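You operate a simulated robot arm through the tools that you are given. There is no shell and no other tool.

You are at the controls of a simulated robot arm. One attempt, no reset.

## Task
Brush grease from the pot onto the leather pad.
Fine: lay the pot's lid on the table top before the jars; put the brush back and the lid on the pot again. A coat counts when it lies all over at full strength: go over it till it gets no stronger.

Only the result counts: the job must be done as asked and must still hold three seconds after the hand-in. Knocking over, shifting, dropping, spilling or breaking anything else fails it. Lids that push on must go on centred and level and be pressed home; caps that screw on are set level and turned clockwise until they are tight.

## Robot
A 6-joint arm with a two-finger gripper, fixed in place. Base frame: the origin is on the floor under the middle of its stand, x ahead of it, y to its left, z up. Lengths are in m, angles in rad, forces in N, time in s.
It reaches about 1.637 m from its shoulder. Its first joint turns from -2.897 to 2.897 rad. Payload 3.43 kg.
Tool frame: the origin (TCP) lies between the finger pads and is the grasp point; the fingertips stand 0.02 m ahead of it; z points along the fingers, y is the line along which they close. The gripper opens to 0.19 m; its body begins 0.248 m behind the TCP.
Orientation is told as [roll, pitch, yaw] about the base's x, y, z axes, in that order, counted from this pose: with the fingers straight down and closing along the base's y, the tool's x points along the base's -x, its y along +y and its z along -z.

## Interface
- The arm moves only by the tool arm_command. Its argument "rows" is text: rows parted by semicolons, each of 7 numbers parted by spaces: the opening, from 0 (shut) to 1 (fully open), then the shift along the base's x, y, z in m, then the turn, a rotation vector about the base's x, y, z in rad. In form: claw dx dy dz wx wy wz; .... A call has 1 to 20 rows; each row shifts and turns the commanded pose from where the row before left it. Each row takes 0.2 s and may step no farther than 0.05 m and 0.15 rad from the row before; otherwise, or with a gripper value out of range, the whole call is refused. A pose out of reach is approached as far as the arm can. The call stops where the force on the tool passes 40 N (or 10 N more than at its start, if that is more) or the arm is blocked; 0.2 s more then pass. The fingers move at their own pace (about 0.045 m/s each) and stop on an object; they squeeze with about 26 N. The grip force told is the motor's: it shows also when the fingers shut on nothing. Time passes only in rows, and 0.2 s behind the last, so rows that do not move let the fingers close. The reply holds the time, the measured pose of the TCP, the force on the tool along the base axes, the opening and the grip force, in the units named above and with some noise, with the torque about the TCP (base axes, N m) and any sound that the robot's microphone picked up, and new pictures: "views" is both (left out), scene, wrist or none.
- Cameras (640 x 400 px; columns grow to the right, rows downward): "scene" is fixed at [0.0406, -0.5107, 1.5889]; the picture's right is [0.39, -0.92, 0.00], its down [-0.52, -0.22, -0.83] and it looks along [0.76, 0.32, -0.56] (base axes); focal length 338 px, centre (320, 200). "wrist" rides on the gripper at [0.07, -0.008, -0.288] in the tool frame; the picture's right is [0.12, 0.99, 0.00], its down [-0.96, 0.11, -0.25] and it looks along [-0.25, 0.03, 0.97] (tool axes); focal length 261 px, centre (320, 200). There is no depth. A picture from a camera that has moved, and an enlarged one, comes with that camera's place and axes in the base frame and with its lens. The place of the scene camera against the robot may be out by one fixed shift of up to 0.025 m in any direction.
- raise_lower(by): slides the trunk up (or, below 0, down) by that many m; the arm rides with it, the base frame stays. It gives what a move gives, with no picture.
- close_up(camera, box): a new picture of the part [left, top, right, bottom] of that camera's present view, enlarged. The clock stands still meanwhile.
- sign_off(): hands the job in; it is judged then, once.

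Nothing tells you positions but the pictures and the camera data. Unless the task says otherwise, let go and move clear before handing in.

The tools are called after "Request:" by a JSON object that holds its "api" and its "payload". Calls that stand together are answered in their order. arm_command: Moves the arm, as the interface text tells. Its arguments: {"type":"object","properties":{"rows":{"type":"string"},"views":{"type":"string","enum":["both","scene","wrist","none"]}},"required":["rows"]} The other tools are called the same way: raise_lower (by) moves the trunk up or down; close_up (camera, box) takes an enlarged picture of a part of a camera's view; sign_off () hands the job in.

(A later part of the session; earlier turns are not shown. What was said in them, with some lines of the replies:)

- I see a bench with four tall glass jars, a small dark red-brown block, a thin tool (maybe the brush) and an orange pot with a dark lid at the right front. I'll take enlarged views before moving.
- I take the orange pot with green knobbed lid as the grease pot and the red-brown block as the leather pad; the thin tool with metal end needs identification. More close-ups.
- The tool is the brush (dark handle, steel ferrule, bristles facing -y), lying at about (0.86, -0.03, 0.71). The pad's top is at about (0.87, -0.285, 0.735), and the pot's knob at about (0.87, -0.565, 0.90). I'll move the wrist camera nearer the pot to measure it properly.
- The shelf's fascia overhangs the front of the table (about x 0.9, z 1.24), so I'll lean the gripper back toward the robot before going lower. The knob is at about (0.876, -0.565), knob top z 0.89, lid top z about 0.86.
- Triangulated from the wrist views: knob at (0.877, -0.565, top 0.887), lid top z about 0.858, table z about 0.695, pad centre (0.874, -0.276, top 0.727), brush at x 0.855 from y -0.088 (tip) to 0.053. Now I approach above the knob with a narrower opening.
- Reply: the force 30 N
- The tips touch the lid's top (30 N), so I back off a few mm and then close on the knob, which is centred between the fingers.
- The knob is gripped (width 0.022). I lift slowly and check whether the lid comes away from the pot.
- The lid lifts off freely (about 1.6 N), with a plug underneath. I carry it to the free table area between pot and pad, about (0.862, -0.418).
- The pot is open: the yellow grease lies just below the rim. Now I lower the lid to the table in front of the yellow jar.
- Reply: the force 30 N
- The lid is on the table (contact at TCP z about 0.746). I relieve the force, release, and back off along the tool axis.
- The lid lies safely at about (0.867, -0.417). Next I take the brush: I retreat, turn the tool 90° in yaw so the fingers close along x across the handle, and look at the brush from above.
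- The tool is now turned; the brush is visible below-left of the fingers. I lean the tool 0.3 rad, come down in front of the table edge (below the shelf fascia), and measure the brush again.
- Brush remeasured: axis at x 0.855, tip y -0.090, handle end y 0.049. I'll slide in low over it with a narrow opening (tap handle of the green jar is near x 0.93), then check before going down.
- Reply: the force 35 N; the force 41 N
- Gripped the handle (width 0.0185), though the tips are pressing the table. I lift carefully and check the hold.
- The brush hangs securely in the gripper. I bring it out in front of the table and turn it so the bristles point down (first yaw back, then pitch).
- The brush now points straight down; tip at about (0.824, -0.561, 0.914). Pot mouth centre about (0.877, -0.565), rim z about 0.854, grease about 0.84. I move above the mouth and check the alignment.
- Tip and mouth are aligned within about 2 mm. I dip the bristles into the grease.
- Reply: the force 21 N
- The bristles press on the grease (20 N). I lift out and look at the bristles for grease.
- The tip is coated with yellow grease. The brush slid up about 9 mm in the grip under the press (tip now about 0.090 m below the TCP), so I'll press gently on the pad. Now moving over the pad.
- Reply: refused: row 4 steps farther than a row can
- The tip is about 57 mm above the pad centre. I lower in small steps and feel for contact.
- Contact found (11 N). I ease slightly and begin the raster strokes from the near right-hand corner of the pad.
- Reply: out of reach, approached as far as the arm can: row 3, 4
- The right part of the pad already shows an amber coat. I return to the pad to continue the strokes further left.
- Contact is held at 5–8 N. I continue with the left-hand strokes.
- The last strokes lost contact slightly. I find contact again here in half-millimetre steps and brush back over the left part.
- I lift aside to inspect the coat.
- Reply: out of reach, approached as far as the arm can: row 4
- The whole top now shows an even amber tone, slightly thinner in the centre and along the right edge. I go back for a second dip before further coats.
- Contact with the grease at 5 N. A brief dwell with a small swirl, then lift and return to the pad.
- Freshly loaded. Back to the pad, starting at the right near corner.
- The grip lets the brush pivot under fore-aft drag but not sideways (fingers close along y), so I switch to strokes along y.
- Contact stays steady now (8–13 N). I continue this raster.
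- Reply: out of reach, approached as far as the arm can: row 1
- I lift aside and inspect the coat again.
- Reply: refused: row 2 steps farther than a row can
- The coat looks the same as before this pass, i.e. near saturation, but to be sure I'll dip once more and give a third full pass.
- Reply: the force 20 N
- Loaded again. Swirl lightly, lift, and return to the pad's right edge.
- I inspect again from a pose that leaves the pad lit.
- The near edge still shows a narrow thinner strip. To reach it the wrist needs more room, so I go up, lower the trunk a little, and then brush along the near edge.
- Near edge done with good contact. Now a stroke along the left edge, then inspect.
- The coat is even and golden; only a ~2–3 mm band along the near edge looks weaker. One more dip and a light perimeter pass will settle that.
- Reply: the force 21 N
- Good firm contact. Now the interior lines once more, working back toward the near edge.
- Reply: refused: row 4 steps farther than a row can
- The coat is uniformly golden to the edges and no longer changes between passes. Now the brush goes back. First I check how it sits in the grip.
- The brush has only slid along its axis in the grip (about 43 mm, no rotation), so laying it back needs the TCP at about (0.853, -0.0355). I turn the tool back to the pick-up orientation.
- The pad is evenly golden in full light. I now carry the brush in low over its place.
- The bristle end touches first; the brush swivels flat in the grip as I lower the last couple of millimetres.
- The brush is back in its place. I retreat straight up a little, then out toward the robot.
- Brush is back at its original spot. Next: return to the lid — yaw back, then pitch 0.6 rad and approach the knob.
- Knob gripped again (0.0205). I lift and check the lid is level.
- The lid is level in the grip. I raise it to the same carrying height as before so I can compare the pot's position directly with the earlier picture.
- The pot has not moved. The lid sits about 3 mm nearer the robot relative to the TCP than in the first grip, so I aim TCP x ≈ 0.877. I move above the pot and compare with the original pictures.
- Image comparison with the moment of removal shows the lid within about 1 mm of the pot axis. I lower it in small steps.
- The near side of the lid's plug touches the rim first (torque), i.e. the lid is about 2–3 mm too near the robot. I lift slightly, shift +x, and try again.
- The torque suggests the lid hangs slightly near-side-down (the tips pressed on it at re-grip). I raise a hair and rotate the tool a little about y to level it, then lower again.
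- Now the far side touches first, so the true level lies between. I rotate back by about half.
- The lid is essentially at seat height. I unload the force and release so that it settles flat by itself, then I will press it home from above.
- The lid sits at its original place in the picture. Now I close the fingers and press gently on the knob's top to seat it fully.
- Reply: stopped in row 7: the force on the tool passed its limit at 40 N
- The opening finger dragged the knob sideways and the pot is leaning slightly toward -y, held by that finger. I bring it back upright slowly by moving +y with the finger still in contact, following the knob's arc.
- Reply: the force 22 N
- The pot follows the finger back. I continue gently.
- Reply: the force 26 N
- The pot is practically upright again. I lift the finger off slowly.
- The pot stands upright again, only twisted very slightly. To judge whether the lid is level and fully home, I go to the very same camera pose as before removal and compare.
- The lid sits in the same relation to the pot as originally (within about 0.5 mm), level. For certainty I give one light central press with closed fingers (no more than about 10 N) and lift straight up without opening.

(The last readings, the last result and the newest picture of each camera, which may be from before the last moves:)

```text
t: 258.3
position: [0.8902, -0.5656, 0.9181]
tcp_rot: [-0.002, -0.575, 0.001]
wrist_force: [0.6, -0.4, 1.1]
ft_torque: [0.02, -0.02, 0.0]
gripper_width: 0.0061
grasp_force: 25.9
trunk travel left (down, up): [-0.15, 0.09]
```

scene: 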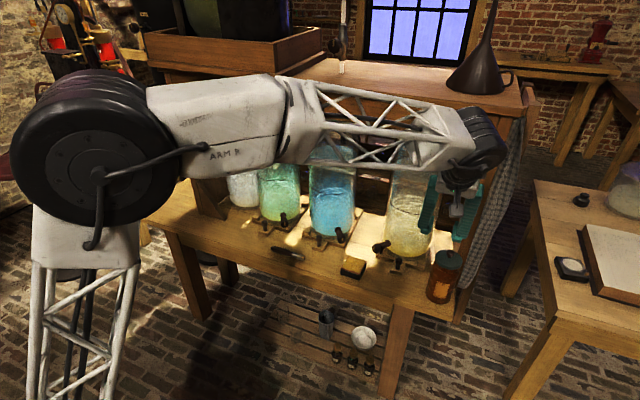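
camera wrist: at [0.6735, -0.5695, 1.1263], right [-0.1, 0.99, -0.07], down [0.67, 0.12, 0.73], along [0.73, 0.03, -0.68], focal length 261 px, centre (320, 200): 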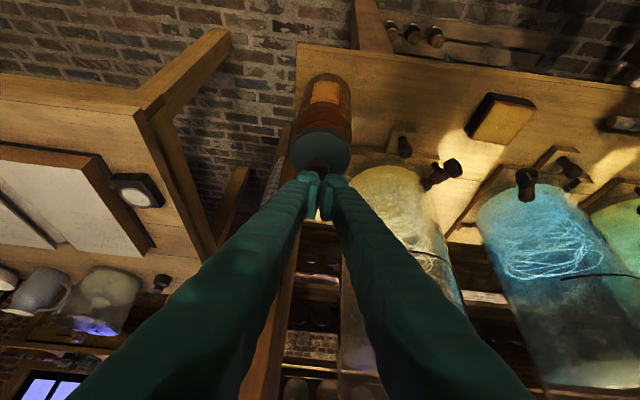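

Request:
{"api": "arm_command", "payload": {"rows": "0.0 0 0 0.0015 0 0 0; 0.0 0 0 0 0 0 0", "views": "wrist"}}

Request:
{"api": "close_up", "payload": {"camera": "scene", "box": [420, 230, 490, 282]}}

Request:
{"api": "close_up", "payload": {"camera": "wrist", "box": [260, 100, 380, 200]}}

```text
t: 258.9
position: [0.8908, -0.5649, 0.9196]
tcp_rot: [-0.003, -0.576, 0.0]
wrist_force: [0.6, 0.3, -0.1]
ft_torque: [0.0, -0.01, -0.01]
gripper_width: 0.0002
grasp_force: 25.6
trunk travel left (down, up): [-0.15, 0.09]
camera wrist: at [0.6749, -0.5729, 1.12], right [-0.1, 0.99, -0.07], down [0.67, 0.12, 0.73], along [0.73, 0.03, -0.68], focal length 261 px, centre (320, 200)
```

wrist: 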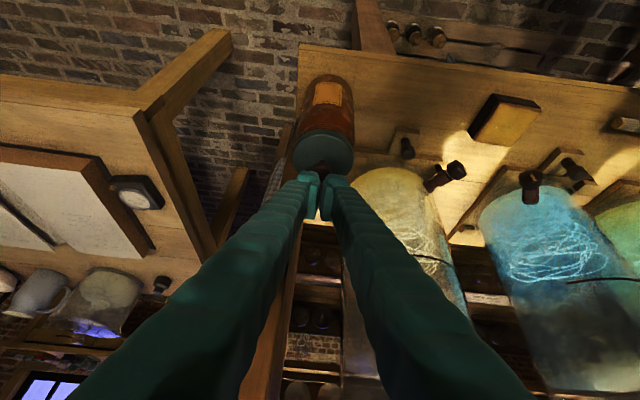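

```text
7.69 times, centred on (455, 256) of scene
camera zoom: at [0.0406, -0.5107, 1.5889], right [0.39, -0.92, 0.0], down [-0.52, -0.22, -0.83], along [0.76, 0.32, -0.56], focal length 2596 px, centre (-718, -231)
```

zoom: 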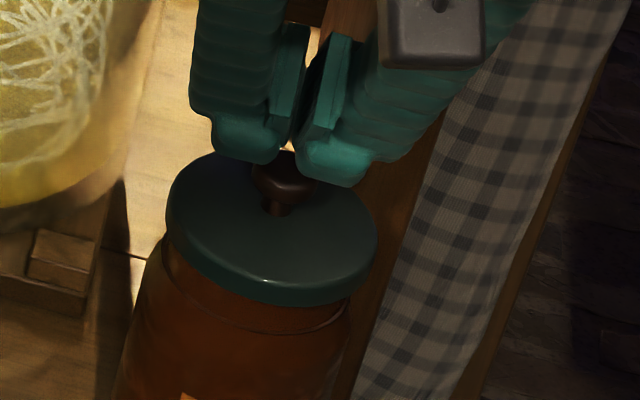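

```text
4.00 times, centred on (320, 150) of wrist
camera zoom: at [0.6749, -0.5729, 1.12], right [-0.1, 0.99, -0.07], down [0.67, 0.12, 0.73], along [0.73, 0.03, -0.68], focal length 1043 px, centre (320, 400)
```

zoom: 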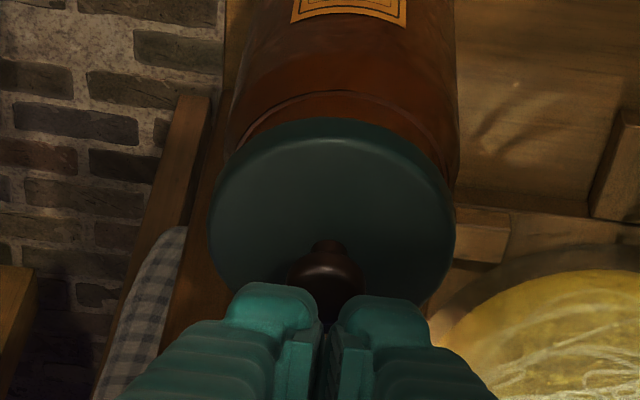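

Knob height is unchanged from after the first press. As a last seating check I straddle the knob with open fingers and press evenly on both sides of the lid's top (as happened safely at the start).

Request:
{"api": "arm_command", "payload": {"rows": "0.0 0 0 0.02 0 0 0; 0.1 0 0 0.01 0 -0.025 0; 0.25 0 0 0 0 0 0; 0.25 0 0 0 0 0 0; 0.25 -0.004 0 -0.015 0 0 0; 0.25 0 0 -0.015 0 0 0; 0.25 0 0 -0.008 0 0 0; 0.25 0 0 0 0 0 0", "views": "wrist"}}

Request:
{"api": "close_up", "payload": {"camera": "wrist", "box": [260, 100, 380, 200]}}

Request:
{"api": "close_up", "payload": {"camera": "scene", "box": [420, 230, 490, 282]}}

```text
t: 260.7
position: [0.8866, -0.5645, 0.9116]
tcp_rot: [-0.002, -0.6, 0.0]
wrist_force: [0.2, 0.6, 0.7]
ft_torque: [-0.01, 0.0, -0.03]
gripper_width: 0.0475
grasp_force: 0.1
trunk travel left (down, up): [-0.15, 0.09]
camera wrist: at [0.6666, -0.5729, 1.1073], right [-0.1, 0.99, -0.07], down [0.65, 0.12, 0.75], along [0.75, 0.03, -0.66], focal length 261 px, centre (320, 200)
```

wrist: 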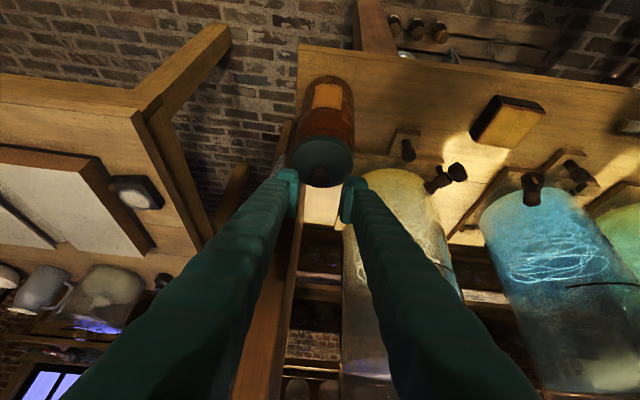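

```text
4.00 times, centred on (320, 150) of wrist
camera zoom: at [0.6666, -0.5729, 1.1073], right [-0.1, 0.99, -0.07], down [0.65, 0.12, 0.75], along [0.75, 0.03, -0.66], focal length 1043 px, centre (320, 400)
```

zoom: 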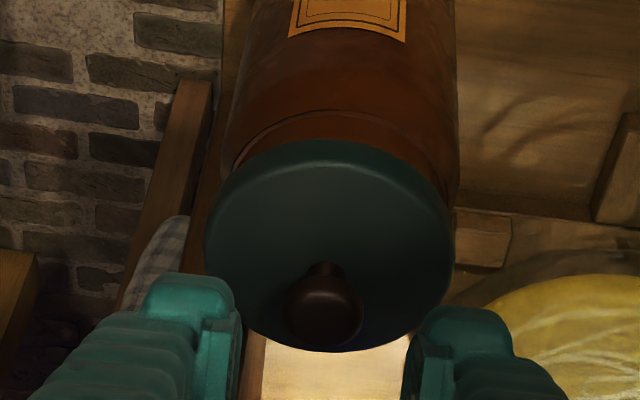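

```text
7.69 times, centred on (455, 256) of scene
camera zoom: at [0.0406, -0.5107, 1.5889], right [0.39, -0.92, 0.0], down [-0.52, -0.22, -0.83], along [0.76, 0.32, -0.56], focal length 2596 px, centre (-718, -231)
```

zoom: 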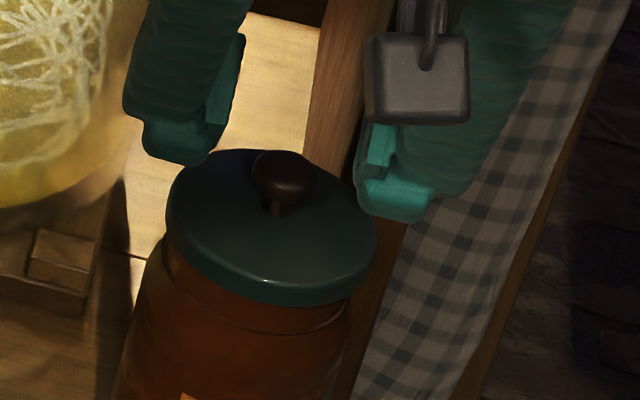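

Request:
{"api": "arm_command", "payload": {"rows": "0.19 0 0 -0.005 0 0 0; 0.19 0 0 -0.004 0 0 0; 0.19 0 0 -0.003 0 0 0; 0.19 0 0 0 0 0 0", "views": "none"}}

Request:
{"api": "arm_command", "payload": {"rows": "0.19 0 0 -0.001 0 0 0; 0.19 0 0 -0.001 0 0 0; 0.19 0 0 0 0 0 0", "views": "none"}}

```text
t: 261.7
position: [0.8889, -0.5645, 0.8983]
tcp_rot: [-0.003, -0.6, 0.0]
wrist_force: [0.5, -0.7, 0.3]
ft_torque: [0.0, -0.07, 0.02]
gripper_width: 0.036
grasp_force: 0.1
trunk travel left (down, up): [-0.15, 0.09]
```

```text
t: 262.5
position: [0.887, -0.5647, 0.8968]
tcp_rot: [-0.002, -0.601, 0.0]
wrist_force: [-0.5, -0.2, 0.4]
ft_torque: [0.04, 0.02, 0.0]
gripper_width: 0.0361
grasp_force: 0.1
trunk travel left (down, up): [-0.15, 0.09]
```

Request:
{"api": "arm_command", "payload": {"rows": "0.19 0 0 -0.001 0 0 0; 0.19 0 0 0 0 0 0", "views": "none"}}

Request:
{"api": "arm_command", "payload": {"rows": "0.19 0 0 -0.001 0 0 0; 0.19 0 0 0 0 0 0", "views": "none"}}

```text
t: 263.1
position: [0.8873, -0.5648, 0.8961]
tcp_rot: [-0.002, -0.602, 0.0]
wrist_force: [0.3, -0.5, 0.4]
ft_torque: [-0.02, 0.0, 0.02]
gripper_width: 0.0361
grasp_force: 0.0
trunk travel left (down, up): [-0.15, 0.09]
```

```text
t: 263.7
position: [0.8867, -0.5654, 0.8961]
tcp_rot: [-0.003, -0.6, 0.0]
wrist_force: [0.3, 0.2, 0.2]
ft_torque: [-0.01, 0.01, -0.03]
gripper_width: 0.0362
grasp_force: 0.0
trunk travel left (down, up): [-0.15, 0.09]
```

Request:
{"api": "arm_command", "payload": {"rows": "0.19 0 0 -0.001 0 0 0; 0.19 0 0 0 0 0 0", "views": "none"}}

Request:
{"api": "arm_command", "payload": {"rows": "0.19 0 0 -0.001 0 0 0; 0.19 0 0 0 0 0 0", "views": "wrist"}}

Request:
{"api": "close_up", "payload": {"camera": "wrist", "box": [260, 100, 380, 200]}}

```text
t: 264.3
position: [0.8872, -0.5662, 0.8945]
tcp_rot: [-0.001, -0.6, 0.001]
wrist_force: [0.6, -0.5, 3.9]
ft_torque: [0.03, 0.02, -0.03]
gripper_width: 0.0362
grasp_force: 0.0
trunk travel left (down, up): [-0.15, 0.09]
```

```text
t: 264.9
position: [0.8857, -0.5659, 0.8943]
tcp_rot: [-0.003, -0.602, 0.0]
wrist_force: [-0.2, -0.9, 16.1]
ft_torque: [0.13, 0.1, -0.02]
gripper_width: 0.0362
grasp_force: 0.1
trunk travel left (down, up): [-0.15, 0.09]
camera wrist: at [0.6654, -0.5734, 1.0901], right [-0.1, 0.99, -0.07], down [0.65, 0.12, 0.75], along [0.75, 0.03, -0.66], focal length 261 px, centre (320, 200)
```

wrist: 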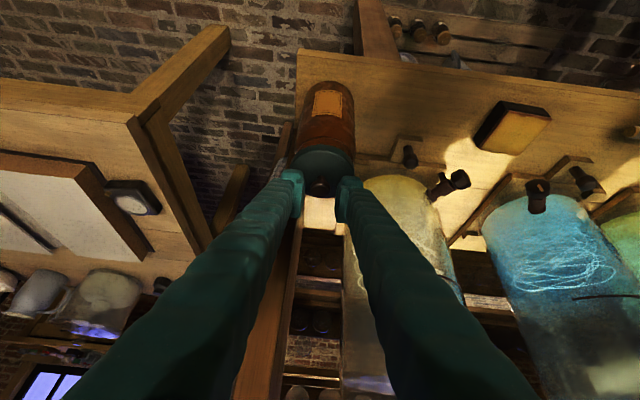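

```text
4.00 times, centred on (320, 150) of wrist
camera zoom: at [0.6654, -0.5734, 1.0901], right [-0.1, 0.99, -0.07], down [0.65, 0.12, 0.75], along [0.75, 0.03, -0.66], focal length 1043 px, centre (320, 400)
```

zoom: 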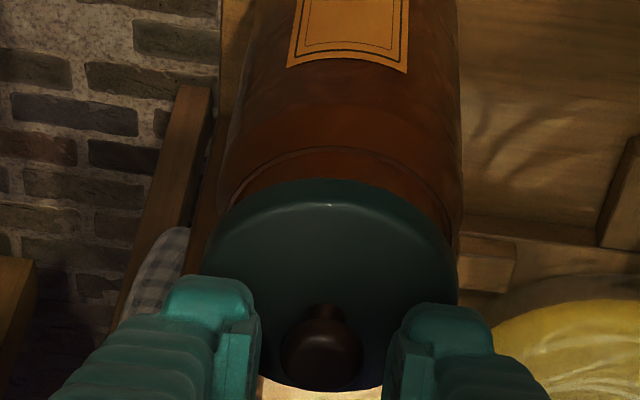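

The lid top is at exactly its original height (contact at TCP z 0.894 as at the start). I press slightly more, then lift straight up and move clear.

Request:
{"api": "arm_command", "payload": {"rows": "0.19 0 0 -0.0006 0 0 0; 0.19 0 0 0 0 0 0", "views": "none"}}

Request:
{"api": "arm_command", "payload": {"rows": "0.19 0 0 0.002 0 0 0; 0.19 0 0 0.005 0 0 0; 0.19 0 0 0.02 0 0 0; 0.19 -0.01 0 0.03 0 0 0; 0.19 -0.03 0 0.035 0 0 0; 0.19 -0.04 0.02 0.02 0 0 0; 0.19 -0.04 0.02 0.02 0 0 0; 0.19 0 0 0 0 0 0", "views": "both"}}

Request:
{"api": "close_up", "payload": {"camera": "scene", "box": [400, 230, 496, 320]}}

Request:
{"api": "close_up", "payload": {"camera": "wrist", "box": [260, 60, 380, 170]}}

Request:
{"api": "close_up", "payload": {"camera": "scene", "box": [420, 240, 476, 282]}}

```text
t: 265.5
position: [0.8863, -0.5664, 0.8943]
tcp_rot: [-0.004, -0.601, 0.0]
wrist_force: [0.8, -0.9, 28.8]
ft_torque: [0.18, 0.15, 0.0]
gripper_width: 0.0362
grasp_force: 0.1
trunk travel left (down, up): [-0.15, 0.09]
```

```text
t: 267.3
position: [0.7637, -0.5245, 1.0227]
tcp_rot: [-0.003, -0.6, -0.001]
wrist_force: [-0.4, 0.0, -0.2]
ft_torque: [0.01, 0.03, 0.0]
gripper_width: 0.0359
grasp_force: 0.0
trunk travel left (down, up): [-0.15, 0.09]
camera wrist: at [0.5436, -0.5325, 1.2196], right [-0.1, 0.99, -0.07], down [0.65, 0.12, 0.75], along [0.75, 0.03, -0.66], focal length 261 px, centre (320, 200)
```

scene: 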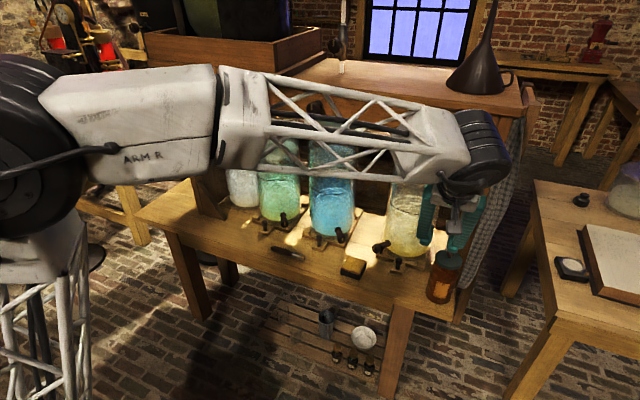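
wrist: 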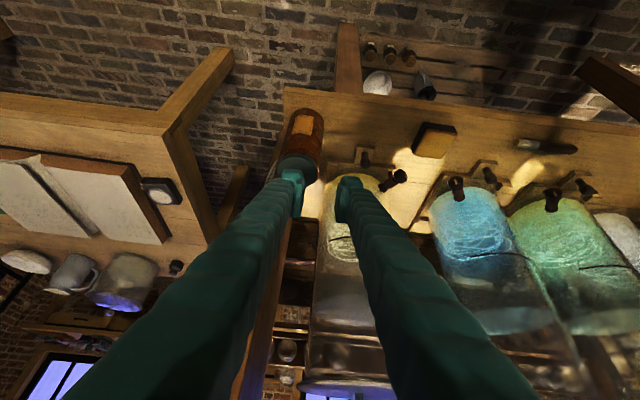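

```text
4.44 times, centred on (448, 275) of scene
camera zoom: at [0.0406, -0.5107, 1.5889], right [0.39, -0.92, 0.0], down [-0.52, -0.22, -0.83], along [0.76, 0.32, -0.56], focal length 1500 px, centre (-249, -133)
```

zoom: 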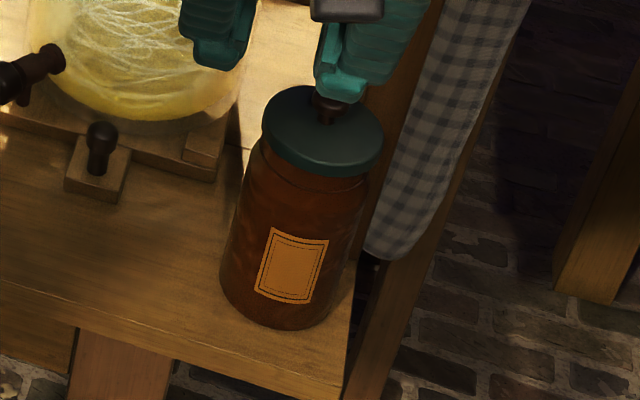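

```text
3.64 times, centred on (320, 115) of wrist
camera zoom: at [0.5436, -0.5325, 1.2196], right [-0.1, 0.99, -0.07], down [0.65, 0.12, 0.75], along [0.75, 0.03, -0.66], focal length 948 px, centre (320, 509)
```

zoom: 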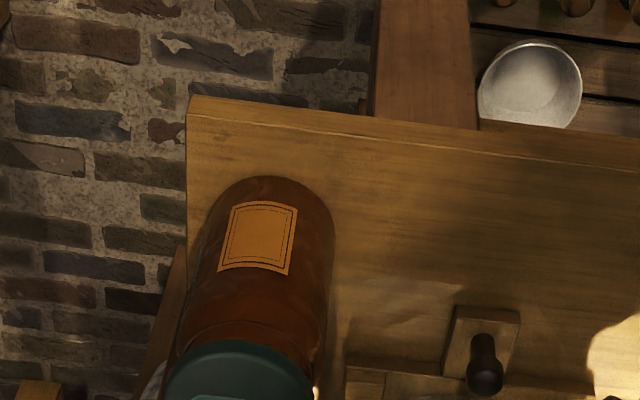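

```text
9.52 times, centred on (448, 261) of scene
camera zoom: at [0.0406, -0.5107, 1.5889], right [0.39, -0.92, 0.0], down [-0.52, -0.22, -0.83], along [0.76, 0.32, -0.56], focal length 3214 px, centre (-899, -381)
```

zoom: 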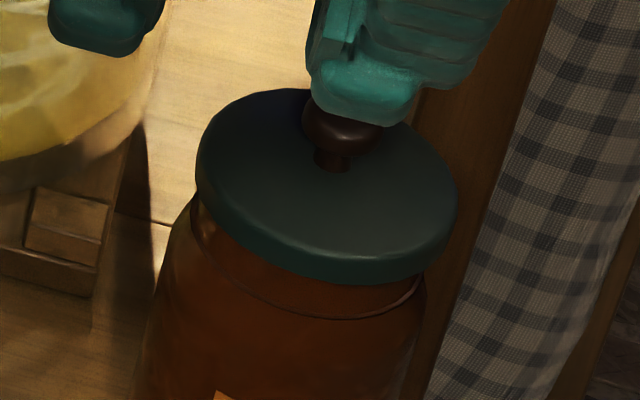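

The lid is in place. I move well clear and take a last look at everything.

Request:
{"api": "arm_command", "payload": {"rows": "0.3 -0.03 0.02 0.03 0 0.1 0; 0.3 -0.03 0.02 0.03 0 0.1 0; 0.3 -0.03 0.02 0.03 0 0.1 0; 0.3 -0.03 0.02 0.03 0 0.1 0; 0.3 -0.02 0.02 0.03 0 0.1 0; 0.3 -0.02 0.02 0.03 0 0.1 0; 0.3 0 0 0.02 0 0 0; 0.3 0 0 0 0 0 0", "views": "both"}}

Request:
{"api": "close_up", "payload": {"camera": "scene", "box": [240, 200, 480, 350]}}

Request:
{"api": "close_up", "payload": {"camera": "scene", "box": [400, 230, 496, 320]}}

Request:
{"api": "close_up", "payload": {"camera": "scene", "box": [335, 250, 371, 277]}}

Request:
{"api": "close_up", "payload": {"camera": "scene", "box": [255, 230, 319, 270]}}

```text
t: 269.1
position: [0.6048, -0.404, 1.2235]
tcp_rot: [-0.001, 0.0, 0.001]
wrist_force: [0.7, 1.1, 0.6]
ft_torque: [-0.01, 0.01, 0.04]
gripper_width: 0.0567
grasp_force: 0.1
trunk travel left (down, up): [-0.15, 0.09]
camera wrist: at [0.5347, -0.4121, 1.5092], right [-0.12, 0.99, 0.0], down [0.96, 0.12, 0.25], along [0.25, 0.03, -0.97], focal length 261 px, centre (320, 200)
```

scene: 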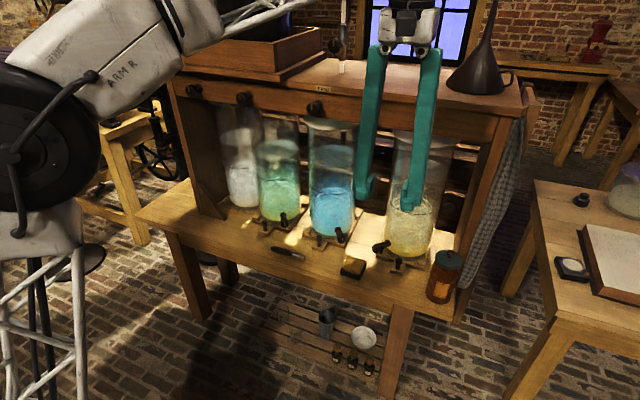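
wrist: 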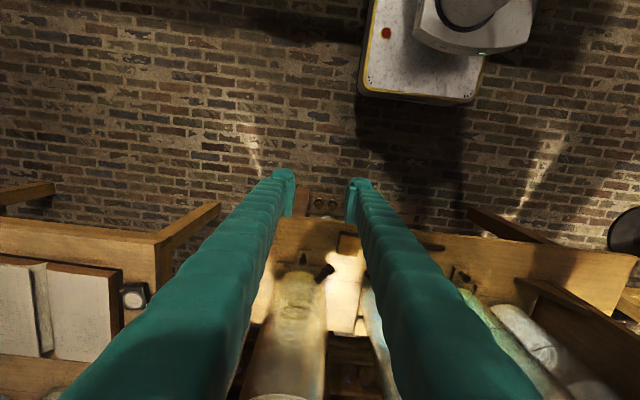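

```text
2.67 times, centred on (360, 275) of scene
camera zoom: at [0.0406, -0.5107, 1.5889], right [0.39, -0.92, 0.0], down [-0.52, -0.22, -0.83], along [0.76, 0.32, -0.56], focal length 900 px, centre (213, 0)
```

zoom: 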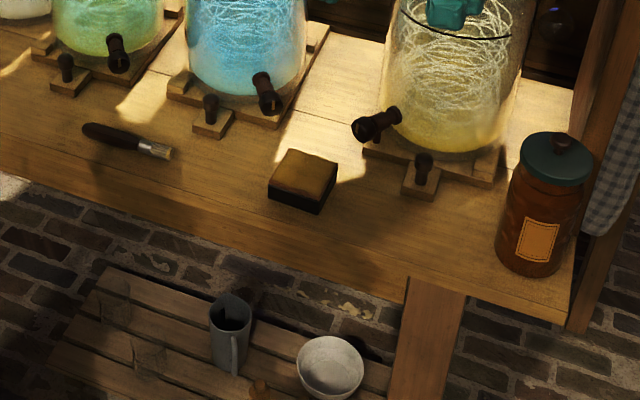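

```text
4.44 times, centred on (448, 275) of scene
camera zoom: at [0.0406, -0.5107, 1.5889], right [0.39, -0.92, 0.0], down [-0.52, -0.22, -0.83], along [0.76, 0.32, -0.56], focal length 1500 px, centre (-249, -133)
```

zoom: 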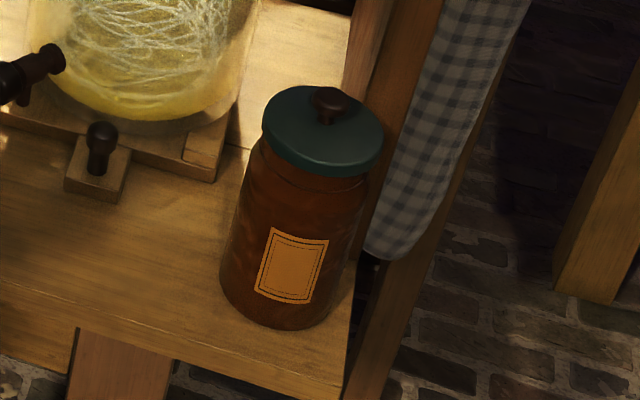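

```text
14.81 times, centred on (353, 264) of scene
camera zoom: at [0.0406, -0.5107, 1.5889], right [0.39, -0.92, 0.0], down [-0.52, -0.22, -0.83], along [0.76, 0.32, -0.56], focal length 5000 px, centre (-169, -741)
```

zoom: 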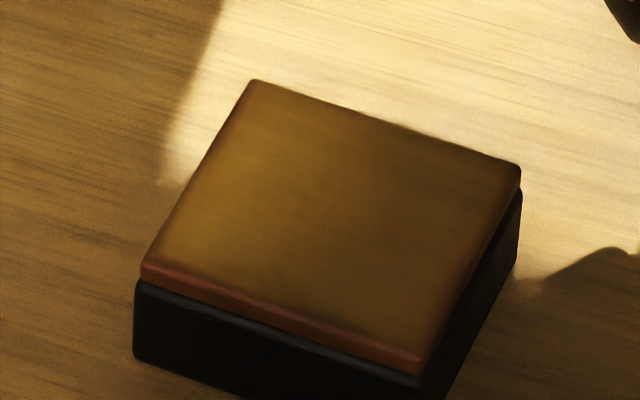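

```text
10.00 times, centred on (287, 250) of scene
camera zoom: at [0.0406, -0.5107, 1.5889], right [0.39, -0.92, 0.0], down [-0.52, -0.22, -0.83], along [0.76, 0.32, -0.56], focal length 3375 px, centre (650, -300)
```

zoom: 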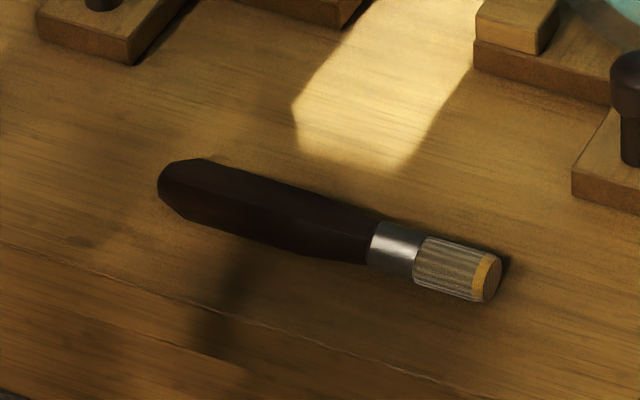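

Request:
{"api": "close_up", "payload": {"camera": "scene", "box": [342, 254, 366, 270]}}

Request:
{"api": "close_up", "payload": {"camera": "wrist", "box": [330, 225, 370, 255]}}

```text
16.00 times, centred on (354, 262) of scene
camera zoom: at [0.0406, -0.5107, 1.5889], right [0.39, -0.92, 0.0], down [-0.52, -0.22, -0.83], along [0.76, 0.32, -0.56], focal length 5400 px, centre (-224, -792)
```

zoom: 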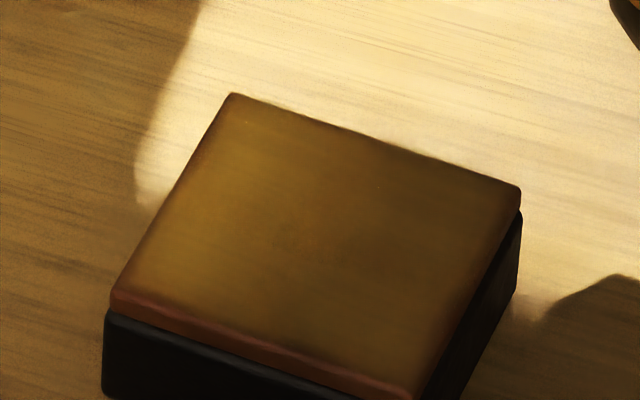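

```text
13.33 times, centred on (350, 240) of wrist
camera zoom: at [0.5347, -0.4121, 1.5092], right [-0.12, 0.99, 0.0], down [0.96, 0.12, 0.25], along [0.25, 0.03, -0.97], focal length 3475 px, centre (-80, -333)
```

zoom: 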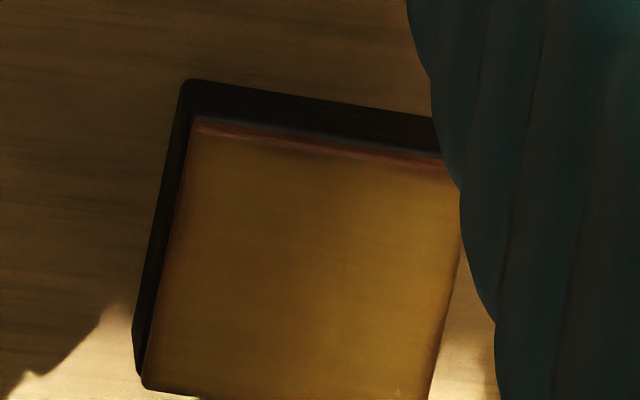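

The pad shows an even golden coat up to its edges. The brush lies back in its original place, and the lid is level and home on the pot. The gripper is empty and clear, so I hand the job in.

Request:
{"api": "sign_off", "payload": {}}

```text
The job is handed in.
```

I brushed grease over the whole top of the leather pad, put the brush back, and set the lid on the pot again. The job is handed in; I have not seen a verdict.

- **Coat:** I dipped four times and went over the pad in repeated passes. The golden colour reached the edges and looked no different between the last passes. A fade of about 2 mm remained around the rim, and the middle looked very slightly more orange in one view, which I took to be shadow.
- **Lid on the table:** It lay between the pot and the pad, in front of the yellow jar, while I worked.
- **Brush:** It slid about 4 cm through the grip while I pressed, but I laid it back within about 4 mm of its original spot. Its bristles are still greasy.
- **Pot tipped briefly:** While I was pressing the lid home, a finger dragged the knob sideways and the pot leaned about 7° toward its right. I eased it back upright with the finger still on it, and nothing fell or spilled. The pot is now twisted a few degrees and may sit 2–3 mm from where it started.
- **Lid on the pot:** I then pressed evenly on both sides of the lid with about 29 N. Its top touched at the same height as at the start, and it looks centred and level.
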